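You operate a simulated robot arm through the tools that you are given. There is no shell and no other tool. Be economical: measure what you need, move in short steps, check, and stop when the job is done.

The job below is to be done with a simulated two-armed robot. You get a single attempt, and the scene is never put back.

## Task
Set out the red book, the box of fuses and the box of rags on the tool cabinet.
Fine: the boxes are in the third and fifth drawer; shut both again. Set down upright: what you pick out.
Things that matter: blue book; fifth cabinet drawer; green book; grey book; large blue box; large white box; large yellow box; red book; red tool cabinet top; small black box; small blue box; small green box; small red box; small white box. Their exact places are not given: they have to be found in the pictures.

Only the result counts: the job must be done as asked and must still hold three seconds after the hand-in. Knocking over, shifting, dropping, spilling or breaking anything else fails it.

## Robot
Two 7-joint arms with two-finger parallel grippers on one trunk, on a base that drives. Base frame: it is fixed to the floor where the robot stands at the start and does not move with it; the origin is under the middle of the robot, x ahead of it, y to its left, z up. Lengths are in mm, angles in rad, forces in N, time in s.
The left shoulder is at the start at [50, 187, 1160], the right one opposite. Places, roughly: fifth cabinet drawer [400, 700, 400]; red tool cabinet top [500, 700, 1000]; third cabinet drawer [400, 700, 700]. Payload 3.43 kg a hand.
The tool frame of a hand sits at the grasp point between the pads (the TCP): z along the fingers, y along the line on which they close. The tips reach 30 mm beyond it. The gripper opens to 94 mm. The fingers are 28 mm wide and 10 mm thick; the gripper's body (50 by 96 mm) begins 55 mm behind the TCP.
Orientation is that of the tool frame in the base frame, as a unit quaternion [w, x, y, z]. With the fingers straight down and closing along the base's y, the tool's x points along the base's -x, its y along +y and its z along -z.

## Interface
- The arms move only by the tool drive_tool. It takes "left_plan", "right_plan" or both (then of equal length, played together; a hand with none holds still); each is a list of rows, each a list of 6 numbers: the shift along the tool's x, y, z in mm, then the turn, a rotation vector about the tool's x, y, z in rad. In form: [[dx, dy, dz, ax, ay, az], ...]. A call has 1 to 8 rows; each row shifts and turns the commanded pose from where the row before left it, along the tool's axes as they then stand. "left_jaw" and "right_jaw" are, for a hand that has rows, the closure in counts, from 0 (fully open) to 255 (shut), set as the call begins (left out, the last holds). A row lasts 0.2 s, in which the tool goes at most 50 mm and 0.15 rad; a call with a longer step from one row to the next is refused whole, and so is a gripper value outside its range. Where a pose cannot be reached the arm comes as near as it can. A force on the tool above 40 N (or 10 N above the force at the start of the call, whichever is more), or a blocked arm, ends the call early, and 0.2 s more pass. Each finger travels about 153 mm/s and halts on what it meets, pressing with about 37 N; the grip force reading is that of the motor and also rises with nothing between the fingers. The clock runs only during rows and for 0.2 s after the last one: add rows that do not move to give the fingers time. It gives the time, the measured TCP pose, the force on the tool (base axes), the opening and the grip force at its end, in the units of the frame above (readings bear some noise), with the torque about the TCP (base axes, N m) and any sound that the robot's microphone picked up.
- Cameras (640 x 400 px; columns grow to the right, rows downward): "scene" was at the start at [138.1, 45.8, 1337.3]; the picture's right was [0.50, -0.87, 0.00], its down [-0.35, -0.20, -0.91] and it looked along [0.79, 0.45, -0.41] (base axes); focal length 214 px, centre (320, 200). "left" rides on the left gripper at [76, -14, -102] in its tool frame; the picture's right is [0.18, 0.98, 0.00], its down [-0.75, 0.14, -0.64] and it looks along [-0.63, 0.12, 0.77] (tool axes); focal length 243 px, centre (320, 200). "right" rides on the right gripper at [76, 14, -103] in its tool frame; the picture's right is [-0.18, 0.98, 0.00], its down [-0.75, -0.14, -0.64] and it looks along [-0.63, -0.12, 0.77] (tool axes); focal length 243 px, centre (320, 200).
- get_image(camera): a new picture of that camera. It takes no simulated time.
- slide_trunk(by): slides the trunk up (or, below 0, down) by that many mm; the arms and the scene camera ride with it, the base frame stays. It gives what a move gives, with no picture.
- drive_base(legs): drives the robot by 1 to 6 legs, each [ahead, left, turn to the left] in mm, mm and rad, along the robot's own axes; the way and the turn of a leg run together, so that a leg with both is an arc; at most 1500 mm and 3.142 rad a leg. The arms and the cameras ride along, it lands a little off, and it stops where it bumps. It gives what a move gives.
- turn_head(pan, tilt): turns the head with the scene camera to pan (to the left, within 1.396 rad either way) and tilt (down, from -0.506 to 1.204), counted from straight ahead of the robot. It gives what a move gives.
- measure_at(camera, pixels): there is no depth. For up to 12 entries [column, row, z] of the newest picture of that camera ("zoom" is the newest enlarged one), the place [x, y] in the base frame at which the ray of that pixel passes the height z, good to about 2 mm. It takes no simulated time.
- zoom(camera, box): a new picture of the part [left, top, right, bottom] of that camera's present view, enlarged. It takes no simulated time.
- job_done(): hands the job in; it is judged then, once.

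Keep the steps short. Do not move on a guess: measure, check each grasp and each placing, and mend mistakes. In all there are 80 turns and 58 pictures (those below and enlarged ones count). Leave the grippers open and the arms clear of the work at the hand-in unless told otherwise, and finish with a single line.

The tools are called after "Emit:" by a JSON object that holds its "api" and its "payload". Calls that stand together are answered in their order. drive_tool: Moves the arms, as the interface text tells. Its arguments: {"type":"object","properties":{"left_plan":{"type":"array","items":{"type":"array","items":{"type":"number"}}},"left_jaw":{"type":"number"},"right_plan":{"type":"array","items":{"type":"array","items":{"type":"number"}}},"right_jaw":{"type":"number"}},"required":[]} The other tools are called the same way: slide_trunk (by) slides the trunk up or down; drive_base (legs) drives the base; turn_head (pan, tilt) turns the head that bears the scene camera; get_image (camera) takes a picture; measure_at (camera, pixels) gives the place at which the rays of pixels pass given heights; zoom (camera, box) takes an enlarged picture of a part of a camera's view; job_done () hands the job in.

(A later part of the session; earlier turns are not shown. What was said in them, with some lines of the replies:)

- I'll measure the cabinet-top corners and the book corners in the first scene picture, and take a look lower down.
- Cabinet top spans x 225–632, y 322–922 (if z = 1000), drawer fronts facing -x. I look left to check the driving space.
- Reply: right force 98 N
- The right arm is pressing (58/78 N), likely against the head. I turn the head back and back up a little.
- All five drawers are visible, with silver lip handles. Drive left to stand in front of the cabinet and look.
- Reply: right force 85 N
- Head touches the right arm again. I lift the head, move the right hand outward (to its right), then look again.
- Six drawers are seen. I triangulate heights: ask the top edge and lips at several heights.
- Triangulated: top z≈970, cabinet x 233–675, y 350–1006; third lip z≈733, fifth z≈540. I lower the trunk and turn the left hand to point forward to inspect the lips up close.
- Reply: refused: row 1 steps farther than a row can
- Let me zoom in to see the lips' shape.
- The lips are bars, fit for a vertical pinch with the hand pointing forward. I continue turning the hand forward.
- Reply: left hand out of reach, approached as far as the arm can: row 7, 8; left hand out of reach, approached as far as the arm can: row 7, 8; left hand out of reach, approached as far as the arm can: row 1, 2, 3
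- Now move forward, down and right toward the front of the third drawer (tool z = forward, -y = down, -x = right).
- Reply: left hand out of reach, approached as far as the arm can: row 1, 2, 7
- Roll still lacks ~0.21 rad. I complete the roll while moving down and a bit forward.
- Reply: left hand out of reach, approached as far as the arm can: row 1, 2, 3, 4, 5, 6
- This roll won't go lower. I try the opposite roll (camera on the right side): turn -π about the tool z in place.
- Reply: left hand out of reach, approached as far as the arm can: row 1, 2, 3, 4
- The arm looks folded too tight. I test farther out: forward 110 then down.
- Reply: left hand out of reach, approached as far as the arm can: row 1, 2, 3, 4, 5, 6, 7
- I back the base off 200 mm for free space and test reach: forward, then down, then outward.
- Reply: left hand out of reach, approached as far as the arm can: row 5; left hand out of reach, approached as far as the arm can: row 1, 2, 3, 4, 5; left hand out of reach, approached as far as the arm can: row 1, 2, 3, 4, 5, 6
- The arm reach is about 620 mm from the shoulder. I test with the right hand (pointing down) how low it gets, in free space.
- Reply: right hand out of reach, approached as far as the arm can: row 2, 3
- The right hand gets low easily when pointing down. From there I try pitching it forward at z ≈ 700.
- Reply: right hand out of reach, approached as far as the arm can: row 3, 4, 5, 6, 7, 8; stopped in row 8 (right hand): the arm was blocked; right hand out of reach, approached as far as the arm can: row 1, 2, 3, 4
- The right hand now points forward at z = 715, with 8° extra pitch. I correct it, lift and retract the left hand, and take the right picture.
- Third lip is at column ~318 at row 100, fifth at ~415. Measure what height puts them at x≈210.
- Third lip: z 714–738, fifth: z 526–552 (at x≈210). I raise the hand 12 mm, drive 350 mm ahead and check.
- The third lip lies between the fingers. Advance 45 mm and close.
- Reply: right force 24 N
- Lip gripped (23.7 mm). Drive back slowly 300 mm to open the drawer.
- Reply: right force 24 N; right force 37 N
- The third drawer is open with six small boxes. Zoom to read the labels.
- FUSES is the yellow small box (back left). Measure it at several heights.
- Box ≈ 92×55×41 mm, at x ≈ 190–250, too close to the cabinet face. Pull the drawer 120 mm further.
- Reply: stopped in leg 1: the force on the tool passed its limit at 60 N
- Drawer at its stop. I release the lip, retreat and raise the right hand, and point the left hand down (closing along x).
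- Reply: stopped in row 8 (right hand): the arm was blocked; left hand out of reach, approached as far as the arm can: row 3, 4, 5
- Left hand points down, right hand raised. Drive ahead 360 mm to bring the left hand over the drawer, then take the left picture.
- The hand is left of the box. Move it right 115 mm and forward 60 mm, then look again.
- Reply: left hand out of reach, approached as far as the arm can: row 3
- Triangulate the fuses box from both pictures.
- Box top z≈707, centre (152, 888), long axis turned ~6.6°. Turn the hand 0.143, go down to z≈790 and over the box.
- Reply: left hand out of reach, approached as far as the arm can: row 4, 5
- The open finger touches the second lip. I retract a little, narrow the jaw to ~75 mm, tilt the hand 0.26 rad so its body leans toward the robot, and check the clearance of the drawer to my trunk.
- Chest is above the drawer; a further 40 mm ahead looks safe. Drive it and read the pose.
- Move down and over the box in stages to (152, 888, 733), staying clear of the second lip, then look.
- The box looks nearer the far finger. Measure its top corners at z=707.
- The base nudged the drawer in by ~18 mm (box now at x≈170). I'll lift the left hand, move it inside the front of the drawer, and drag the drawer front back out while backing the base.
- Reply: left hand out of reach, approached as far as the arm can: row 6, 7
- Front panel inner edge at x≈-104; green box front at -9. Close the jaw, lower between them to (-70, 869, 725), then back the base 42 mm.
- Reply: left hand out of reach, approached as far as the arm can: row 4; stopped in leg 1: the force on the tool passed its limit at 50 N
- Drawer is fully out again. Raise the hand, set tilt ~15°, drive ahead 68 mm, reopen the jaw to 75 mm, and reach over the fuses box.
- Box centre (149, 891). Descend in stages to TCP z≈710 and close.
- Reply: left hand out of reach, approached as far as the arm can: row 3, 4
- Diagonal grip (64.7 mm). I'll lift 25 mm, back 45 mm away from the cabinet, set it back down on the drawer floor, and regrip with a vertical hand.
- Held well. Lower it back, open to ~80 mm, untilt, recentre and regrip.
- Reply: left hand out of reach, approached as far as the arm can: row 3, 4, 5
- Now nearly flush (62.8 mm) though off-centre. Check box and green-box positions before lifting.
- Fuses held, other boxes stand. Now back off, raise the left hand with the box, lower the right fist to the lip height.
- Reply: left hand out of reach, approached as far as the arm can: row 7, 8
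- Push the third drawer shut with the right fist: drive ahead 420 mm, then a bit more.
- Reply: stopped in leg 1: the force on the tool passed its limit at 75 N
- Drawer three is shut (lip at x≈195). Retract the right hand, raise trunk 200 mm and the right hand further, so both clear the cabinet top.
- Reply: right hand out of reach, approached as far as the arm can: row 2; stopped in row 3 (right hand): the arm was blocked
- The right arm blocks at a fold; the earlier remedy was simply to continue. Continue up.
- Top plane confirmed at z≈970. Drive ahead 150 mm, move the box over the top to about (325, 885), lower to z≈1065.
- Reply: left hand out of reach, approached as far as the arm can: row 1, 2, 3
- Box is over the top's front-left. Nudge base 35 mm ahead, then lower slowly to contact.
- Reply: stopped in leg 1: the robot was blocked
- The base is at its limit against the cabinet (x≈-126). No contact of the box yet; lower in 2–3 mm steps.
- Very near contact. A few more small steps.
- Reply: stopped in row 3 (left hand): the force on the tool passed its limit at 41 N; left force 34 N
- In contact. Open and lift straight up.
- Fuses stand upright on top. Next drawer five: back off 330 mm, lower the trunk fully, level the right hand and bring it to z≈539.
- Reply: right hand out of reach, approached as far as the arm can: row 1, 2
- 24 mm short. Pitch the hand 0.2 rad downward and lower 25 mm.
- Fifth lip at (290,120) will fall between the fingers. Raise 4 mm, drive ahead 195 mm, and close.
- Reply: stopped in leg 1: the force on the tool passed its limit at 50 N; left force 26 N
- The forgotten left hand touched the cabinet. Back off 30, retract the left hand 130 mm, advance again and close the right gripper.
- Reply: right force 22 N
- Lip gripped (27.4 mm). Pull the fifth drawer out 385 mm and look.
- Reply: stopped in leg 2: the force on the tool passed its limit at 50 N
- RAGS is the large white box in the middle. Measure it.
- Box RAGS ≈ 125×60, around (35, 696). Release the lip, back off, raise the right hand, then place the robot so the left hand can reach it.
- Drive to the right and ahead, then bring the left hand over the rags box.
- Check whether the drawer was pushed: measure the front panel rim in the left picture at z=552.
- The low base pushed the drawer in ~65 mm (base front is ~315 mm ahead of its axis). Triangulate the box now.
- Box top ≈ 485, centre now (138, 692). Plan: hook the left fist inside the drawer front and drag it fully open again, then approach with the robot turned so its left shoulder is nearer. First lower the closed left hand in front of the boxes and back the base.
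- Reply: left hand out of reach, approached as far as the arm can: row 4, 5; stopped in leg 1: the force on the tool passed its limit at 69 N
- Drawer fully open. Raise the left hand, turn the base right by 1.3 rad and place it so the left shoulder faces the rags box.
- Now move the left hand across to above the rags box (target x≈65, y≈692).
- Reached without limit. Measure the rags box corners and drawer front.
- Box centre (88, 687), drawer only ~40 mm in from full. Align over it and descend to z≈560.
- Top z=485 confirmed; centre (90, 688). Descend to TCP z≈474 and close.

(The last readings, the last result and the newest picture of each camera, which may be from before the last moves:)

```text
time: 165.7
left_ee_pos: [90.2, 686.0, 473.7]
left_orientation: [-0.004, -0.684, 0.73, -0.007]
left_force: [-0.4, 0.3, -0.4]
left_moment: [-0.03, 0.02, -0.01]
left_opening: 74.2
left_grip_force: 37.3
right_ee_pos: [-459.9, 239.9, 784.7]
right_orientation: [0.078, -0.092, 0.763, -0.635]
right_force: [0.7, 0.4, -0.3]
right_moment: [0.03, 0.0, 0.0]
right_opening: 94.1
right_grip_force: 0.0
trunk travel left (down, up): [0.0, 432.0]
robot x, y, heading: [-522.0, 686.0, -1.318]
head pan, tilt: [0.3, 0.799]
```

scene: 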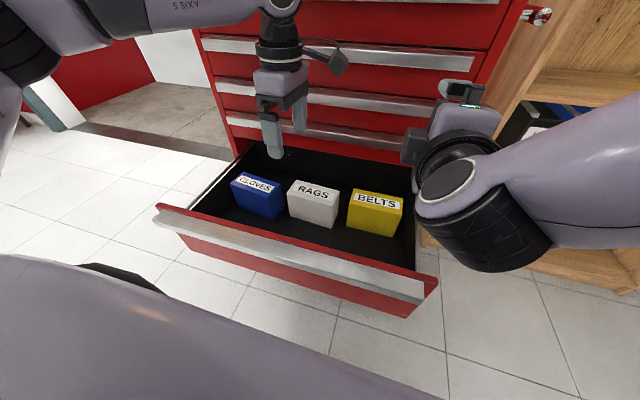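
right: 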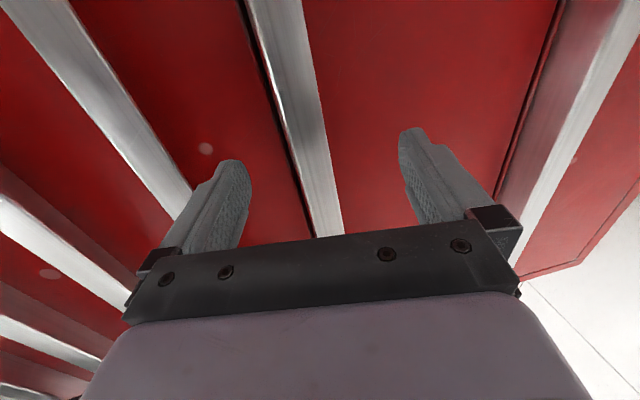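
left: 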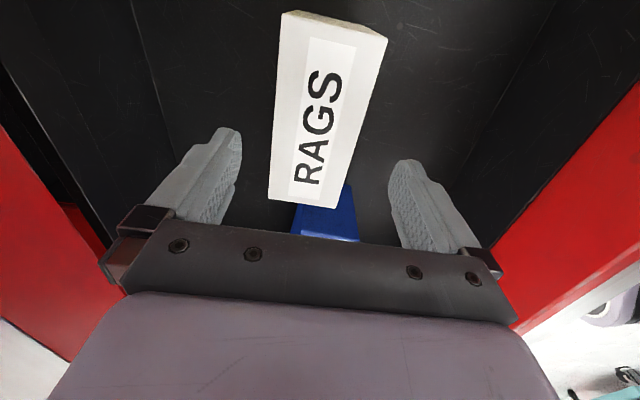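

Gripped (74 mm). Lift 255 mm.

Emit:
{"api": "drive_tool", "payload": {"left_plan": [[0, 0, -15, 0, 0, 0], [0, 0, -40, 0, 0, 0], [0, 0, -40, 0, 0, 0], [0, 0, -40, 0, 0, 0], [0, 0, -40, 0, 0, 0], [0, 0, -40, 0, 0, 0], [0, 0, -40, 0, 0, 0], [0, 0, 0, 0, 0, 0]]}}

Emit:
{"api": "turn_head", "payload": {"pan": 1.2, "tilt": 0.6}}

Emit:
{"api": "get_image", "payload": {"camera": "scene"}}

```text
time: 167.4
left_ee_pos: [89.5, 689.5, 726.8]
left_orientation: [-0.004, -0.684, 0.73, -0.008]
left_force: [0.5, -0.6, -2.4]
left_moment: [-0.01, -0.04, 0.0]
left_opening: 74.0
left_grip_force: 36.9
right_ee_pos: [-459.4, 240.3, 785.8]
right_orientation: [0.079, -0.093, 0.763, -0.635]
right_force: [0.3, -0.2, 0.5]
right_moment: [0.01, 0.01, 0.02]
right_opening: 94.0
right_grip_force: 0.0
trunk travel left (down, up): [0.0, 432.0]
robot x, y, heading: [-521.8, 683.8, -1.324]
head pan, tilt: [0.3, 0.799]
```

```text
time: 168.7
left_ee_pos: [89.6, 688.7, 726.8]
left_orientation: [-0.003, -0.684, 0.729, -0.008]
left_force: [0.2, 0.8, -3.1]
left_moment: [-0.03, -0.01, 0.0]
left_opening: 74.1
left_grip_force: 36.9
right_ee_pos: [-459.9, 240.7, 785.7]
right_orientation: [0.08, -0.093, 0.763, -0.635]
right_force: [0.2, 0.1, -1.1]
right_moment: [-0.02, 0.03, -0.01]
right_opening: 94.0
right_grip_force: 0.1
trunk travel left (down, up): [0.0, 432.0]
robot x, y, heading: [-522.0, 685.7, -1.319]
head pan, tilt: [1.201, 0.6]
```

```text
5 pictures are left
```

scene: 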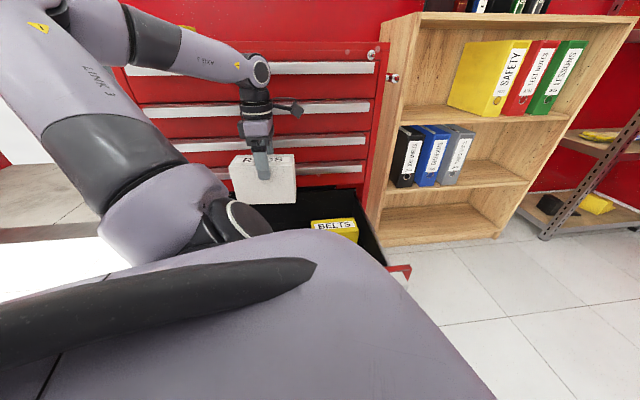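

Rags box held upright. Raise the trunk fully, then turn the base back to heading 0.

Emit:
{"api": "slide_trunk", "payload": {"by": 425}}

Emit:
{"api": "drive_base", "payload": {"legs": [[0, 0, 1.32]]}}

Emit:
{"api": "drive_tool", "payload": {"left_plan": [[0, 0, 0, 0, 0, 0.149], [0, 0, 0, 0, 0, 0.149], [0, 0, 0, 0, 0, 0.149], [0, 0, 0, 0, 0, 0.149], [0, 0, 0, 0, 0, 0.149], [0, 0, 0, 0, 0, 0.149], [0, 0, 0, 0, 0, 0.149], [0, 0, 0, 0, 0, 0.149]]}}

```text
refused: 425 is not a number from -400 to 400
```

```text
time: 172.3
left_ee_pos: [-365.2, 1275.0, 726.7]
left_orientation: [-0.003, 0.986, -0.164, 0.008]
left_force: [1.8, 0.1, -2.8]
left_moment: [-0.02, -0.01, 0.0]
left_opening: 73.9
left_grip_force: 37.6
right_ee_pos: [-76.9, 627.0, 785.3]
right_orientation: [0.448, -0.537, 0.55, -0.456]
right_force: [0.0, 0.7, 0.2]
right_moment: [0.01, 0.0, 0.0]
right_opening: 94.0
right_grip_force: 0.1
trunk travel left (down, up): [0.0, 432.0]
robot x, y, heading: [-521.1, 678.5, -0.02]
head pan, tilt: [1.201, 0.6]
```

```text
time: 174.1
left_ee_pos: [-366.0, 1274.6, 725.9]
left_orientation: [-0.006, 0.723, -0.691, 0.005]
left_force: [1.2, -0.4, -3.3]
left_moment: [-0.01, -0.01, 0.01]
left_opening: 74.1
left_grip_force: 36.3
right_ee_pos: [-76.9, 626.2, 785.6]
right_orientation: [0.449, -0.537, 0.55, -0.456]
right_force: [0.0, -0.6, 0.3]
right_moment: [0.03, 0.02, 0.0]
right_opening: 94.1
right_grip_force: 0.0
trunk travel left (down, up): [0.0, 432.0]
robot x, y, heading: [-522.1, 685.9, -0.023]
head pan, tilt: [1.201, 0.6]
```

Now trunk up 400, then bring the left hand round to the front.

Emit:
{"api": "slide_trunk", "payload": {"by": 400}}

Emit:
{"api": "drive_tool", "payload": {"left_plan": [[36.5, -23, -3, 0, 0, 0], [36.5, -23, -3, 0, 0, 0], [36.5, -23, -3, 0, 0, 0], [36.5, -23, -3, 0, 0, 0], [36.5, -23, -3, 0, 0, 0], [36.5, -23, -3, 0, 0, 0], [36.5, -23, -3, 0, 0, 0], [36.5, -23, -3, 0, 0, 0]]}}

Emit:
{"api": "drive_tool", "payload": {"left_plan": [[36.5, -15, -3, 0, 0, 0], [36.5, -15, -3, 0, 0, 0], [30, -10, 0, 0, 0, 0], [0, 0, 0, 0, 0, 0]]}}

```text
time: 177.9
left_ee_pos: [-367.1, 1272.8, 1126.4]
left_orientation: [-0.007, 0.724, -0.69, 0.005]
left_force: [-0.6, 0.1, -3.2]
left_moment: [0.0, 0.0, -0.02]
left_opening: 74.3
left_grip_force: 37.0
right_ee_pos: [-76.1, 626.3, 1184.4]
right_orientation: [0.448, -0.537, 0.55, -0.456]
right_force: [-0.2, -0.1, 0.0]
right_moment: [0.0, 0.0, -0.03]
right_opening: 93.9
right_grip_force: 0.1
trunk travel left (down, up): [-400.0, 32.0]
robot x, y, heading: [-519.8, 683.8, -0.018]
head pan, tilt: [1.201, 0.6]
```

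```text
time: 179.7
left_ee_pos: [-167.0, 989.2, 1154.2]
left_orientation: [-0.007, 0.724, -0.69, 0.005]
left_force: [-0.7, 0.6, -2.7]
left_moment: [0.0, -0.02, -0.01]
left_opening: 74.2
left_grip_force: 36.7
right_ee_pos: [-76.6, 625.3, 1184.8]
right_orientation: [0.448, -0.537, 0.551, -0.455]
right_force: [0.8, -0.2, 0.6]
right_moment: [0.0, 0.0, -0.01]
right_opening: 94.2
right_grip_force: 0.0
trunk travel left (down, up): [-400.0, 32.0]
robot x, y, heading: [-520.2, 684.2, -0.023]
head pan, tilt: [1.201, 0.6]
```

```text
time: 180.7
left_ee_pos: [-122.6, 889.1, 1158.6]
left_orientation: [-0.007, 0.724, -0.69, 0.006]
left_force: [0.4, 0.3, -3.8]
left_moment: [-0.03, -0.07, 0.03]
left_opening: 74.2
left_grip_force: 36.4
right_ee_pos: [-77.5, 625.5, 1184.5]
right_orientation: [0.449, -0.537, 0.55, -0.456]
right_force: [0.0, 0.5, 0.5]
right_moment: [0.04, 0.0, -0.02]
right_opening: 94.0
right_grip_force: 0.0
trunk travel left (down, up): [-400.0, 32.0]
robot x, y, heading: [-519.8, 680.6, -0.02]
head pan, tilt: [1.201, 0.6]
```

Drive to the right 225 mm, then ahead until the base has pushed the fifth drawer shut.

Emit:
{"api": "drive_base", "payload": {"legs": [[0, -225, 0.02], [300, 0, 0], [110, 0, 0]]}}

Emit:
{"api": "turn_head", "payload": {"pan": 0.3, "tilt": 0.8}}

Emit:
{"api": "get_image", "payload": {"camera": "scene"}}

```text
time: 185.7
left_ee_pos: [265.5, 679.5, 1159.8]
left_orientation: [-0.007, 0.734, -0.679, 0.006]
left_force: [-0.8, -0.3, -2.4]
left_moment: [-0.04, -0.01, 0.02]
left_opening: 74.2
left_grip_force: 36.2
right_ee_pos: [317.7, 417.2, 1184.2]
right_orientation: [-0.453, 0.545, -0.543, 0.45]
right_force: [-0.4, 0.8, 0.6]
right_moment: [-0.05, -0.01, -0.01]
right_opening: 94.2
right_grip_force: 0.1
trunk travel left (down, up): [-400.0, 32.0]
robot x, y, heading: [-123.8, 459.0, 0.01]
head pan, tilt: [1.201, 0.6]
```

```text
time: 186.9
left_ee_pos: [264.2, 679.5, 1160.1]
left_orientation: [-0.007, 0.734, -0.679, 0.005]
left_force: [0.0, -0.4, -1.7]
left_moment: [-0.04, -0.02, 0.02]
left_opening: 74.0
left_grip_force: 36.6
right_ee_pos: [317.5, 416.5, 1185.8]
right_orientation: [-0.454, 0.544, -0.544, 0.45]
right_force: [-0.3, -0.2, 0.9]
right_moment: [-0.01, 0.02, -0.03]
right_opening: 94.0
right_grip_force: 0.0
trunk travel left (down, up): [-400.0, 32.0]
robot x, y, heading: [-129.4, 462.3, 0.009]
head pan, tilt: [0.3, 0.799]
```

```text
4 pictures are left
5 turns are left
```

scene: 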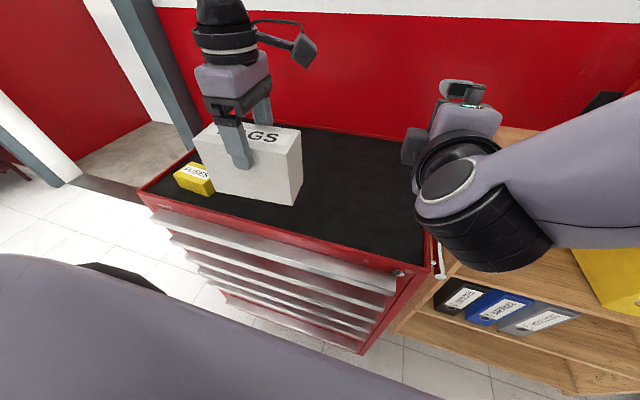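

Few turns remain. Drawers look shut and the box hangs over the top. I now batch: raise the trunk, lower the rags box to contact, release and lift; roll the right hand for the book; drive to the shelf; take the right picture.

Emit:
{"api": "slide_trunk", "payload": {"by": 30}}

Emit:
{"api": "drive_tool", "payload": {"left_plan": [[0, 0, 40, 0, 0, 0], [0, 0, 40, 0, 0, 0], [2.6, -36, 0, 0, 0, 0], [0, 0, 25, 0, 0, 0], [0, 0, 0, 0, 0, 0]]}}

Emit:
{"api": "drive_tool", "payload": {"left_plan": [[0, 0, 2.5, 0, 0, 0], [0, 0, 2.5, 0, 0, 0], [0, 0, 2.5, 0, 0, 0], [0, 0, 2.5, 0, 0, 0], [0, 0, 2.5, 0, 0, 0], [0, 0, 2.5, 0, 0, 0], [0, 0, 2.5, 0, 0, 0], [0, 0, 2.5, 0, 0, 0]]}}

Emit:
{"api": "drive_tool", "payload": {"left_plan": [[0, 0, 2.5, 0, 0, 0], [0, 0, 2.5, 0, 0, 0], [0, 0, 2.5, 0, 0, 0], [0, 0, 2.5, 0, 0, 0], [0, 0, 2.5, 0, 0, 0], [0, 0, 2.5, 0, 0, 0], [0, 0, 2.5, 0, 0, 0], [0, 0, 2.5, 0, 0, 0]]}}

Emit:
{"api": "drive_tool", "payload": {"left_plan": [[0, 0, 2.5, 0, 0, 0], [0, 0, 2.5, 0, 0, 0], [0, 0, 2.5, 0, 0, 0], [0, 0, 2.5, 0, 0, 0], [0, 0, 2.5, 0, 0, 0], [0, 0, 2.5, 0, 0, 0], [0, 0, 2.5, 0, 0, 0], [0, 0, 2.5, 0, 0, 0]]}}

Emit:
{"api": "drive_tool", "payload": {"left_plan": [[0, 0, 0, 0, 0, 0], [0, 0, 0, 0, 0, 0], [0, 0, 0, 0, 0, 0], [0, 0, -25, 0, 0, 0], [0, 0, -40, 0, 0, 0], [0, 0, -40, 0, 0, 0], [0, 0, -40, 0, 0, 0]], "left_jaw": 0}}

Emit:
{"api": "drive_tool", "payload": {"right_plan": [[0, 0, 0, 0.095, 0, 0], [0, 0, 0, 0.095, 0, 0], [0, 0, 0, 0, 0, 0.143], [0, 0, 0, 0, 0, 0.143], [0, 0, 0, 0, 0, 0.143], [0, 0, 0, 0, 0, 0.143], [0, 0, 0, 0, 0, 0.143], [0, 0, 0, 0, 0, 0.143]]}}

Emit:
{"api": "drive_tool", "payload": {"right_plan": [[0, 0, 0, 0, 0, 0.143], [0, 0, 0, 0, 0, 0.143], [0, 0, 0, 0, 0, 0.143], [0, 0, 0, 0, 0, 0.143], [0, 0, 0, 0, 0, 0.143], [-30, 0, 0, 0, 0, 0], [0, 0, 0, 0, 0, 0]]}}

Emit:
{"api": "zoom", "payload": {"camera": "scene", "box": [120, 80, 480, 305]}}

Emit:
{"api": "drive_base", "payload": {"legs": [[-150, 0, -0.01], [0, -385, 0], [228, 0, 0]]}}

Emit:
{"api": "get_image", "payload": {"camera": "right"}}

```text
time: 187.7
left_ee_pos: [265.2, 680.4, 1189.6]
left_orientation: [-0.006, 0.733, -0.68, 0.006]
left_force: [-0.4, 0.4, -3.0]
left_moment: [-0.04, 0.0, -0.02]
left_opening: 73.9
left_grip_force: 37.3
right_ee_pos: [317.5, 416.1, 1215.3]
right_orientation: [-0.455, 0.544, -0.544, 0.449]
right_force: [-0.1, -0.7, -0.4]
right_moment: [0.01, 0.02, -0.01]
right_opening: 94.3
right_grip_force: 0.1
trunk travel left (down, up): [-430.0, 2.0]
robot x, y, heading: [-129.1, 459.5, 0.008]
head pan, tilt: [0.3, 0.799]
```

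```text
time: 188.9
left_ee_pos: [303.2, 680.4, 1084.9]
left_orientation: [-0.006, 0.733, -0.68, 0.005]
left_force: [-0.1, -0.4, -2.3]
left_moment: [-0.03, 0.0, -0.02]
left_opening: 74.0
left_grip_force: 36.9
right_ee_pos: [316.9, 416.6, 1216.6]
right_orientation: [-0.453, 0.545, -0.544, 0.45]
right_force: [0.5, -0.6, 0.0]
right_moment: [-0.02, 0.0, 0.01]
right_opening: 93.9
right_grip_force: 0.1
trunk travel left (down, up): [-430.0, 2.0]
robot x, y, heading: [-123.1, 465.3, 0.013]
head pan, tilt: [0.3, 0.799]
```

```text
time: 190.7
left_ee_pos: [302.7, 681.1, 1068.3]
left_orientation: [-0.008, 0.734, -0.679, 0.007]
left_force: [-1.6, 7.6, 20.0]
left_moment: [-0.77, 0.75, -0.27]
left_opening: 74.2
left_grip_force: 37.1
right_ee_pos: [316.3, 417.5, 1216.7]
right_orientation: [-0.454, 0.544, -0.543, 0.45]
right_force: [-1.1, -0.2, 0.0]
right_moment: [-0.04, -0.03, -0.01]
right_opening: 93.9
right_grip_force: 0.1
trunk travel left (down, up): [-430.0, 2.0]
robot x, y, heading: [-128.9, 460.9, 0.008]
head pan, tilt: [0.3, 0.799]
```

```text
time: 191.3
left_ee_pos: [304.5, 680.6, 1065.7]
left_orientation: [-0.012, 0.734, -0.679, 0.01]
left_force: [-3.9, 1.2, 14.0]
left_moment: [-0.14, 0.56, -0.22]
left_opening: 74.3
left_grip_force: 37.0
right_ee_pos: [317.2, 417.0, 1216.8]
right_orientation: [0.455, -0.544, 0.544, -0.449]
right_force: [0.9, 0.3, 0.4]
right_moment: [0.0, -0.01, 0.01]
right_opening: 94.1
right_grip_force: 0.0
trunk travel left (down, up): [-430.0, 2.0]
robot x, y, heading: [-132.0, 464.6, 0.012]
head pan, tilt: [0.3, 0.799]
stopped in row 2 (left hand): the force on the tool passed its limit at 42 N (the readings are from after the stop); the commanded pose is now the measured one
```

```text
time: 191.9
left_ee_pos: [307.1, 680.7, 1065.9]
left_orientation: [-0.015, 0.735, -0.678, 0.014]
left_force: [-5.6, 3.4, 14.9]
left_moment: [-0.08, 0.19, 0.02]
left_opening: 74.1
left_grip_force: 37.0
right_ee_pos: [316.3, 416.2, 1214.9]
right_orientation: [-0.455, 0.544, -0.543, 0.45]
right_force: [0.4, -1.2, -1.0]
right_moment: [0.0, 0.04, -0.02]
right_opening: 93.9
right_grip_force: 0.1
trunk travel left (down, up): [-430.0, 2.0]
robot x, y, heading: [-127.9, 460.8, 0.01]
head pan, tilt: [0.3, 0.799]
stopped in row 2 (left hand): the force on the tool passed its limit at 43 N (the readings are from after the stop); the commanded pose is now the measured one
```

```text
time: 193.5
left_ee_pos: [301.7, 680.3, 1211.1]
left_orientation: [-0.014, 0.734, -0.679, 0.012]
left_force: [0.6, 0.6, 0.0]
left_moment: [-0.02, -0.01, 0.02]
left_opening: 94.2
left_grip_force: 0.1
right_ee_pos: [317.3, 416.7, 1216.0]
right_orientation: [-0.454, 0.544, -0.543, 0.45]
right_force: [0.5, 0.1, 0.3]
right_moment: [0.0, 0.0, 0.02]
right_opening: 94.0
right_grip_force: 0.0
trunk travel left (down, up): [-430.0, 2.0]
robot x, y, heading: [-125.3, 461.9, 0.013]
head pan, tilt: [0.3, 0.799]
```

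```text
time: 195.3
left_ee_pos: [303.2, 680.4, 1210.5]
left_orientation: [-0.014, 0.734, -0.679, 0.012]
left_force: [-0.8, 0.2, -0.5]
left_moment: [-0.01, 0.02, 0.01]
left_opening: 93.8
left_grip_force: 0.0
right_ee_pos: [317.4, 416.7, 1216.0]
right_orientation: [0.666, -0.246, 0.661, -0.243]
right_force: [0.7, 0.5, 0.4]
right_moment: [0.02, -0.01, 0.03]
right_opening: 93.8
right_grip_force: 0.1
trunk travel left (down, up): [-430.0, 2.0]
robot x, y, heading: [-126.3, 463.1, 0.013]
head pan, tilt: [0.3, 0.799]
```

```text
time: 196.9
left_ee_pos: [303.3, 680.4, 1209.6]
left_orientation: [-0.014, 0.735, -0.678, 0.011]
left_force: [-0.4, 1.4, 0.4]
left_moment: [0.01, 0.0, 0.02]
left_opening: 94.1
left_grip_force: 0.0
right_ee_pos: [316.8, 418.0, 1245.4]
right_orientation: [0.709, 0.0, 0.705, 0.005]
right_force: [0.2, -0.7, -0.5]
right_moment: [-0.02, -0.02, 0.02]
right_opening: 94.0
right_grip_force: 0.1
trunk travel left (down, up): [-430.0, 2.0]
robot x, y, heading: [-129.0, 456.6, 0.011]
head pan, tilt: [0.3, 0.799]
```

```text
1.78 times, centred on (300, 192) of scene
```

zoom: 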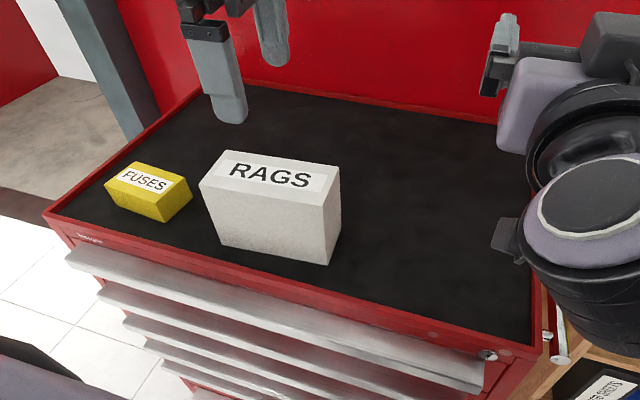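

```text
time: 203.1
left_ee_pos: [382.2, 295.5, 1210.2]
left_orientation: [-0.014, 0.733, -0.68, 0.012]
left_force: [0.1, -0.2, -0.6]
left_moment: [-0.02, 0.02, 0.03]
left_opening: 94.2
left_grip_force: 0.0
right_ee_pos: [396.0, 32.2, 1245.5]
right_orientation: [0.709, 0.0, 0.705, 0.003]
right_force: [-0.3, 0.3, 0.7]
right_moment: [-0.01, -0.02, 0.0]
right_opening: 94.1
right_grip_force: 0.0
trunk travel left (down, up): [-430.0, 2.0]
robot x, y, heading: [-47.2, 78.0, 0.005]
head pan, tilt: [0.3, 0.799]
```

```text
2 pictures are left
4 turns are left
```

right: 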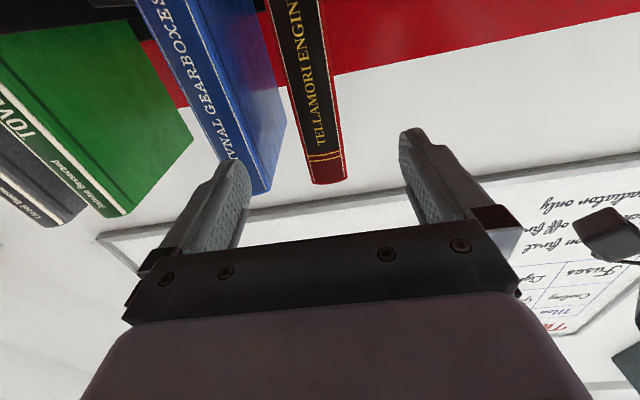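

Rags and fuses stand well. The red book's spine top is at (313–347, 182). Measure its edges and the blue book's near edge at several heights.

Emit:
{"api": "measure_at", "payload": {"camera": "right", "pixels": [[314, 184, 1297], [347, 180, 1297], [314, 184, 1285], [347, 180, 1285], [302, 130, 1245], [339, 130, 1245], [302, 130, 1255], [339, 130, 1255], [252, 196, 1297], [252, 196, 1285], [228, 130, 1245], [287, 120, 1245]]}}

```text
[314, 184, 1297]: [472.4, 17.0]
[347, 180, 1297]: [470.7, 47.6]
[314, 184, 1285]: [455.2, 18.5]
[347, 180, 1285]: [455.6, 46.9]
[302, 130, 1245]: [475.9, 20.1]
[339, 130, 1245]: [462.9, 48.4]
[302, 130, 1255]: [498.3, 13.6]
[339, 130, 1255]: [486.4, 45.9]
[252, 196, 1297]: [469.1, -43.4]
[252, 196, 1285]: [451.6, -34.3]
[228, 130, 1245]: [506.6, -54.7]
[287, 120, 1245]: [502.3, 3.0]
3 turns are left
```

Red book: spine x≈472, y 17–48, clear gap to blue (y≈-40). Now grasp it (opening 64 mm first), lift 30 mm, pull straight out, move left in front of the cabinet, and check.

Emit:
{"api": "drive_tool", "payload": {"right_plan": [[0, 0.5, 0, 0, 0, 0], [0, 0, 20, 0, 0, 0], [0, 0, 36, 0, 0, 0], [0, 0, 36, 0, 0, 0], [0, 0, 24, 0, 0, 0], [0, 0, 0, 0, 0, 0]], "right_jaw": 81}}

Emit:
{"api": "drive_tool", "payload": {"right_plan": [[0, 0, 0, 0, 0, 0], [0, 0, 0, 0, 0, 0], [0, 0, 0, 0, 0, 0], [0, 0, 0, 0, 0, 0]], "right_jaw": 255}}

Emit:
{"api": "drive_tool", "payload": {"right_plan": [[-10, 0, 0, 0, 0, 0], [-10, 0, 0, 0, 0, 0], [-10, 0, 0, 0, 0, 0], [0, 0, 0, 0, 0, 0]]}}

Emit:
{"api": "drive_base", "payload": {"legs": [[-300, 0, 0]]}}

Emit:
{"api": "drive_base", "payload": {"legs": [[0, 447, 0]]}}

Emit:
{"api": "turn_head", "payload": {"pan": 0.1, "tilt": 0.5}}

Emit:
{"api": "get_image", "payload": {"camera": "scene"}}

```text
time: 204.5
left_ee_pos: [381.8, 296.0, 1210.5]
left_orientation: [-0.015, 0.733, -0.68, 0.012]
left_force: [0.4, -0.7, 0.1]
left_moment: [-0.02, 0.0, 0.01]
left_opening: 94.1
left_grip_force: 0.0
right_ee_pos: [510.4, 33.8, 1244.6]
right_orientation: [0.709, 0.0, 0.705, 0.004]
right_force: [0.1, 0.8, 0.2]
right_moment: [-0.03, 0.03, -0.02]
right_opening: 63.9
right_grip_force: 0.2
trunk travel left (down, up): [-430.0, 2.0]
robot x, y, heading: [-45.6, 76.5, 0.001]
head pan, tilt: [0.3, 0.799]
```

```text
time: 205.5
left_ee_pos: [382.1, 295.1, 1209.3]
left_orientation: [-0.014, 0.733, -0.68, 0.012]
left_force: [-0.8, 0.7, -0.1]
left_moment: [0.01, 0.04, -0.02]
left_opening: 94.1
left_grip_force: 0.1
right_ee_pos: [510.2, 33.8, 1245.5]
right_orientation: [0.71, 0.001, 0.704, 0.003]
right_force: [1.4, -3.2, -0.5]
right_moment: [-0.5, -0.18, -0.12]
right_opening: 36.4
right_grip_force: 37.0
trunk travel left (down, up): [-430.0, 2.0]
robot x, y, heading: [-48.7, 79.8, 0.005]
head pan, tilt: [0.3, 0.799]
```

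```text
time: 206.5
left_ee_pos: [382.0, 296.5, 1209.6]
left_orientation: [-0.014, 0.734, -0.679, 0.011]
left_force: [-0.1, 0.7, -0.8]
left_moment: [-0.03, -0.01, -0.01]
left_opening: 94.0
left_grip_force: 0.0
right_ee_pos: [510.6, 34.0, 1274.9]
right_orientation: [0.708, 0.001, 0.706, 0.004]
right_force: [1.6, -0.3, -7.4]
right_moment: [0.03, 0.2, -0.02]
right_opening: 36.3
right_grip_force: 36.5
trunk travel left (down, up): [-430.0, 2.0]
robot x, y, heading: [-51.5, 79.7, 0.012]
head pan, tilt: [0.3, 0.799]
```

```text
time: 208.5
left_ee_pos: [80.7, 293.6, 1209.6]
left_orientation: [-0.015, 0.734, -0.679, 0.012]
left_force: [0.5, 0.4, -0.1]
left_moment: [0.0, -0.02, -0.01]
left_opening: 93.9
left_grip_force: 0.0
right_ee_pos: [208.5, 31.9, 1275.1]
right_orientation: [0.709, 0.001, 0.705, 0.003]
right_force: [-0.9, 0.1, -7.8]
right_moment: [-0.03, 0.24, 0.0]
right_opening: 36.3
right_grip_force: 37.1
trunk travel left (down, up): [-430.0, 2.0]
robot x, y, heading: [-348.3, 75.4, 0.012]
head pan, tilt: [0.3, 0.799]
```

```text
time: 213.0
left_ee_pos: [74.1, 741.3, 1208.5]
left_orientation: [-0.014, 0.736, -0.677, 0.012]
left_force: [1.0, 0.3, -0.3]
left_moment: [0.0, 0.0, -0.02]
left_opening: 94.0
left_grip_force: 0.0
right_ee_pos: [205.3, 481.5, 1274.8]
right_orientation: [0.709, -0.001, 0.706, 0.006]
right_force: [0.0, -0.2, -8.2]
right_moment: [0.0, 0.25, 0.01]
right_opening: 36.1
right_grip_force: 36.8
trunk travel left (down, up): [-430.0, 2.0]
robot x, y, heading: [-352.7, 523.6, 0.01]
head pan, tilt: [0.3, 0.799]
```

```text
time: 213.8
left_ee_pos: [74.7, 742.5, 1208.7]
left_orientation: [-0.014, 0.736, -0.677, 0.012]
left_force: [0.9, -0.1, -0.7]
left_moment: [0.02, -0.01, 0.01]
left_opening: 94.0
left_grip_force: 0.1
right_ee_pos: [204.6, 481.3, 1275.5]
right_orientation: [0.708, -0.002, 0.706, 0.005]
right_force: [-0.6, 0.3, -9.0]
right_moment: [0.01, 0.24, -0.01]
right_opening: 36.2
right_grip_force: 37.0
trunk travel left (down, up): [-430.0, 2.0]
robot x, y, heading: [-358.0, 522.6, 0.014]
head pan, tilt: [0.099, 0.499]
```

```text
1 pictures are left
2 turns are left
```

scene: 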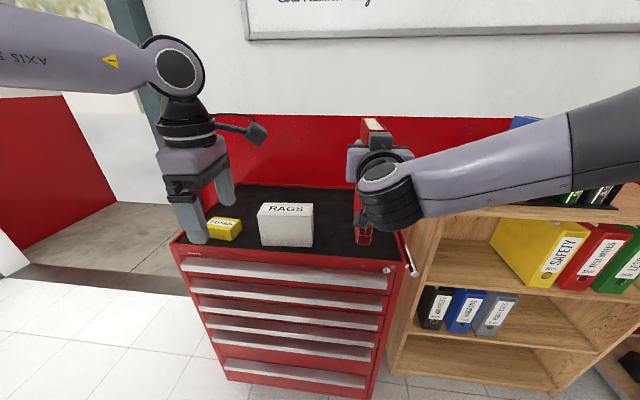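

The book is held upright and all drawers are shut. Drive ahead 108 mm, lower the book in small steps to contact, release, withdraw straight back, and take the last picture.

Emit:
{"api": "drive_base", "payload": {"legs": [[108, 0, 0]]}}

Emit:
{"api": "drive_tool", "payload": {"right_plan": [[40, 0, 0, 0, 0, 0], [35, 0, 0, 0, 0, 0], [20, 0, 0, 0, 0, 0], [0, 0, 0, 0, 0, 0], [0, 0, 0, 0, 0, 0]]}}

Emit:
{"api": "drive_tool", "payload": {"right_plan": [[3, 0, 0, 0, 0, 0], [3, 0, 0, 0, 0, 0], [3, 0, 0, 0, 0, 0], [3, 0, 0, 0, 0, 0], [3, 0, 0, 0, 0, 0], [3, 0, 0, 0, 0, 0], [3, 0, 0, 0, 0, 0], [3, 0, 0, 0, 0, 0]]}}

Emit:
{"api": "drive_tool", "payload": {"right_plan": [[2.5, 0, 0, 0, 0, 0], [2.5, 0, 0, 0, 0, 0], [2.5, 0, 0, 0, 0, 0], [2.5, 0, 0, 0, 0, 0], [2.5, 0, 0, 0, 0, 0], [2.5, 0, 0, 0, 0, 0], [2.5, 0, 0, 0, 0, 0], [2.5, 0, 0, 0, 0, 0]]}}

Emit:
{"api": "drive_tool", "payload": {"right_plan": [[2.5, 0, 0, 0, 0, 0], [2.5, 0, 0, 0, 0, 0], [2.5, 0, 0, 0, 0, 0], [0, 0, 0, 0, 0, 0]]}}

Emit:
{"api": "drive_tool", "payload": {"right_plan": [[0, 0, 0, 0, 0, 0], [0, 0, 0, 0, 0, 0], [0, 0, 0, 0, 0, 0], [0, 0, 0, 0, 0, 0]], "right_jaw": 0}}

Emit:
{"api": "drive_base", "payload": {"legs": [[-250, 0, 0]]}}

Emit:
{"api": "get_image", "payload": {"camera": "scene"}}

```text
time: 215.0
left_ee_pos: [181.8, 741.7, 1209.8]
left_orientation: [-0.013, 0.736, -0.677, 0.011]
left_force: [-0.5, 0.0, -0.2]
left_moment: [0.0, 0.03, 0.0]
left_opening: 93.7
left_grip_force: 0.1
right_ee_pos: [310.3, 482.6, 1273.3]
right_orientation: [0.708, -0.001, 0.706, 0.005]
right_force: [1.0, -0.4, -8.2]
right_moment: [-0.01, 0.22, 0.06]
right_opening: 36.2
right_grip_force: 36.9
trunk travel left (down, up): [-430.0, 2.0]
robot x, y, heading: [-248.6, 522.5, 0.01]
head pan, tilt: [0.099, 0.499]
```

```text
time: 216.2
left_ee_pos: [181.2, 742.9, 1209.7]
left_orientation: [-0.015, 0.735, -0.677, 0.011]
left_force: [-0.3, 0.1, 0.1]
left_moment: [0.02, 0.03, 0.02]
left_opening: 94.2
left_grip_force: 0.1
right_ee_pos: [312.2, 484.1, 1178.9]
right_orientation: [0.708, -0.001, 0.706, 0.004]
right_force: [-0.4, -0.4, -7.3]
right_moment: [0.0, 0.23, 0.03]
right_opening: 36.2
right_grip_force: 36.5
trunk travel left (down, up): [-430.0, 2.0]
robot x, y, heading: [-248.1, 525.8, 0.009]
head pan, tilt: [0.099, 0.499]
```

```text
time: 218.0
left_ee_pos: [180.8, 742.1, 1209.0]
left_orientation: [-0.014, 0.735, -0.678, 0.011]
left_force: [0.4, -0.1, 0.0]
left_moment: [0.0, -0.04, 0.02]
left_opening: 94.0
left_grip_force: 0.0
right_ee_pos: [310.4, 482.6, 1156.3]
right_orientation: [0.708, -0.002, 0.706, 0.005]
right_force: [-0.2, -0.1, -8.0]
right_moment: [0.0, 0.26, 0.0]
right_opening: 36.5
right_grip_force: 36.8
trunk travel left (down, up): [-430.0, 2.0]
robot x, y, heading: [-250.3, 524.9, 0.011]
head pan, tilt: [0.099, 0.499]
```

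```text
time: 219.7
left_ee_pos: [180.2, 742.8, 1209.6]
left_orientation: [-0.016, 0.735, -0.677, 0.012]
left_force: [-0.5, 0.2, -1.0]
left_moment: [0.02, 0.01, 0.03]
left_opening: 94.0
left_grip_force: 0.1
right_ee_pos: [312.0, 483.0, 1147.6]
right_orientation: [0.718, 0.001, 0.696, 0.006]
right_force: [-5.1, 0.5, 9.8]
right_moment: [-0.23, 0.74, -0.01]
right_opening: 36.5
right_grip_force: 37.3
trunk travel left (down, up): [-430.0, 2.0]
robot x, y, heading: [-251.4, 525.6, 0.006]
head pan, tilt: [0.099, 0.499]
stopped in row 8 (right hand): the force on the tool passed its limit at 42 N (the readings are from after the stop); the commanded pose is now the measured one
```

```text
time: 220.7
left_ee_pos: [178.3, 743.3, 1212.1]
left_orientation: [-0.014, 0.735, -0.678, 0.014]
left_force: [-0.1, 0.3, -0.3]
left_moment: [-0.04, 0.0, -0.06]
left_opening: 94.1
left_grip_force: 0.0
right_ee_pos: [310.6, 481.7, 1146.6]
right_orientation: [0.723, 0.002, 0.691, 0.006]
right_force: [1.5, 1.0, 39.3]
right_moment: [-0.61, 0.95, -0.02]
right_opening: 36.3
right_grip_force: 36.9
trunk travel left (down, up): [-430.0, 2.0]
robot x, y, heading: [-248.7, 523.2, 0.013]
head pan, tilt: [0.099, 0.499]
```

```text
time: 221.7
left_ee_pos: [181.2, 742.7, 1210.1]
left_orientation: [-0.014, 0.736, -0.677, 0.011]
left_force: [-0.6, 0.2, 0.1]
left_moment: [-0.03, 0.0, -0.03]
left_opening: 94.1
left_grip_force: 0.0
right_ee_pos: [312.5, 482.3, 1138.2]
right_orientation: [0.716, 0.001, 0.698, 0.005]
right_force: [0.1, 0.2, 0.0]
right_moment: [0.0, 0.0, 0.02]
right_opening: 94.0
right_grip_force: 0.1
trunk travel left (down, up): [-430.0, 2.0]
robot x, y, heading: [-249.5, 524.0, 0.016]
head pan, tilt: [0.099, 0.499]
```

```text
time: 223.5
left_ee_pos: [-72.3, 742.9, 1209.8]
left_orientation: [-0.014, 0.739, -0.673, 0.011]
left_force: [0.1, 0.3, -0.6]
left_moment: [0.0, 0.03, 0.0]
left_opening: 93.8
left_grip_force: 0.0
right_ee_pos: [62.7, 483.1, 1138.8]
right_orientation: [0.716, -0.002, 0.698, 0.008]
right_force: [-0.9, -0.1, -0.8]
right_moment: [0.01, 0.05, 0.0]
right_opening: 94.2
right_grip_force: 0.0
trunk travel left (down, up): [-430.0, 2.0]
robot x, y, heading: [-497.8, 515.6, 0.023]
head pan, tilt: [0.099, 0.499]
```

```text
0 pictures are left
1 turns are left
```

scene: 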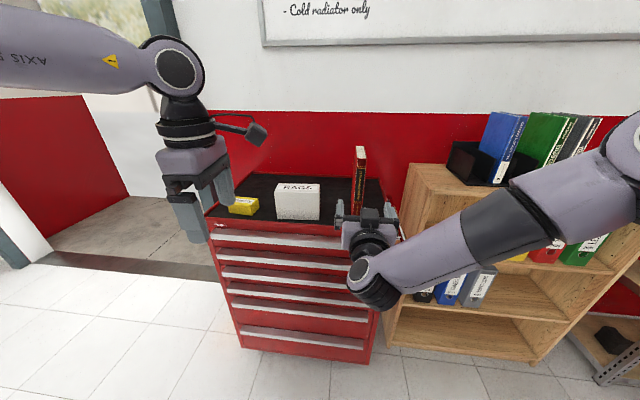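

The red book, fuses and rags stand upright on the cabinet top, all the drawers look shut, and both grippers are open and clear. Handing in.

Emit:
{"api": "job_done", "payload": {}}

```text
The job is handed in.
```

The red book, the box of fuses and the box of rags are standing upright on the tool cabinet, both drawers look shut in the last picture, and the job is handed in.
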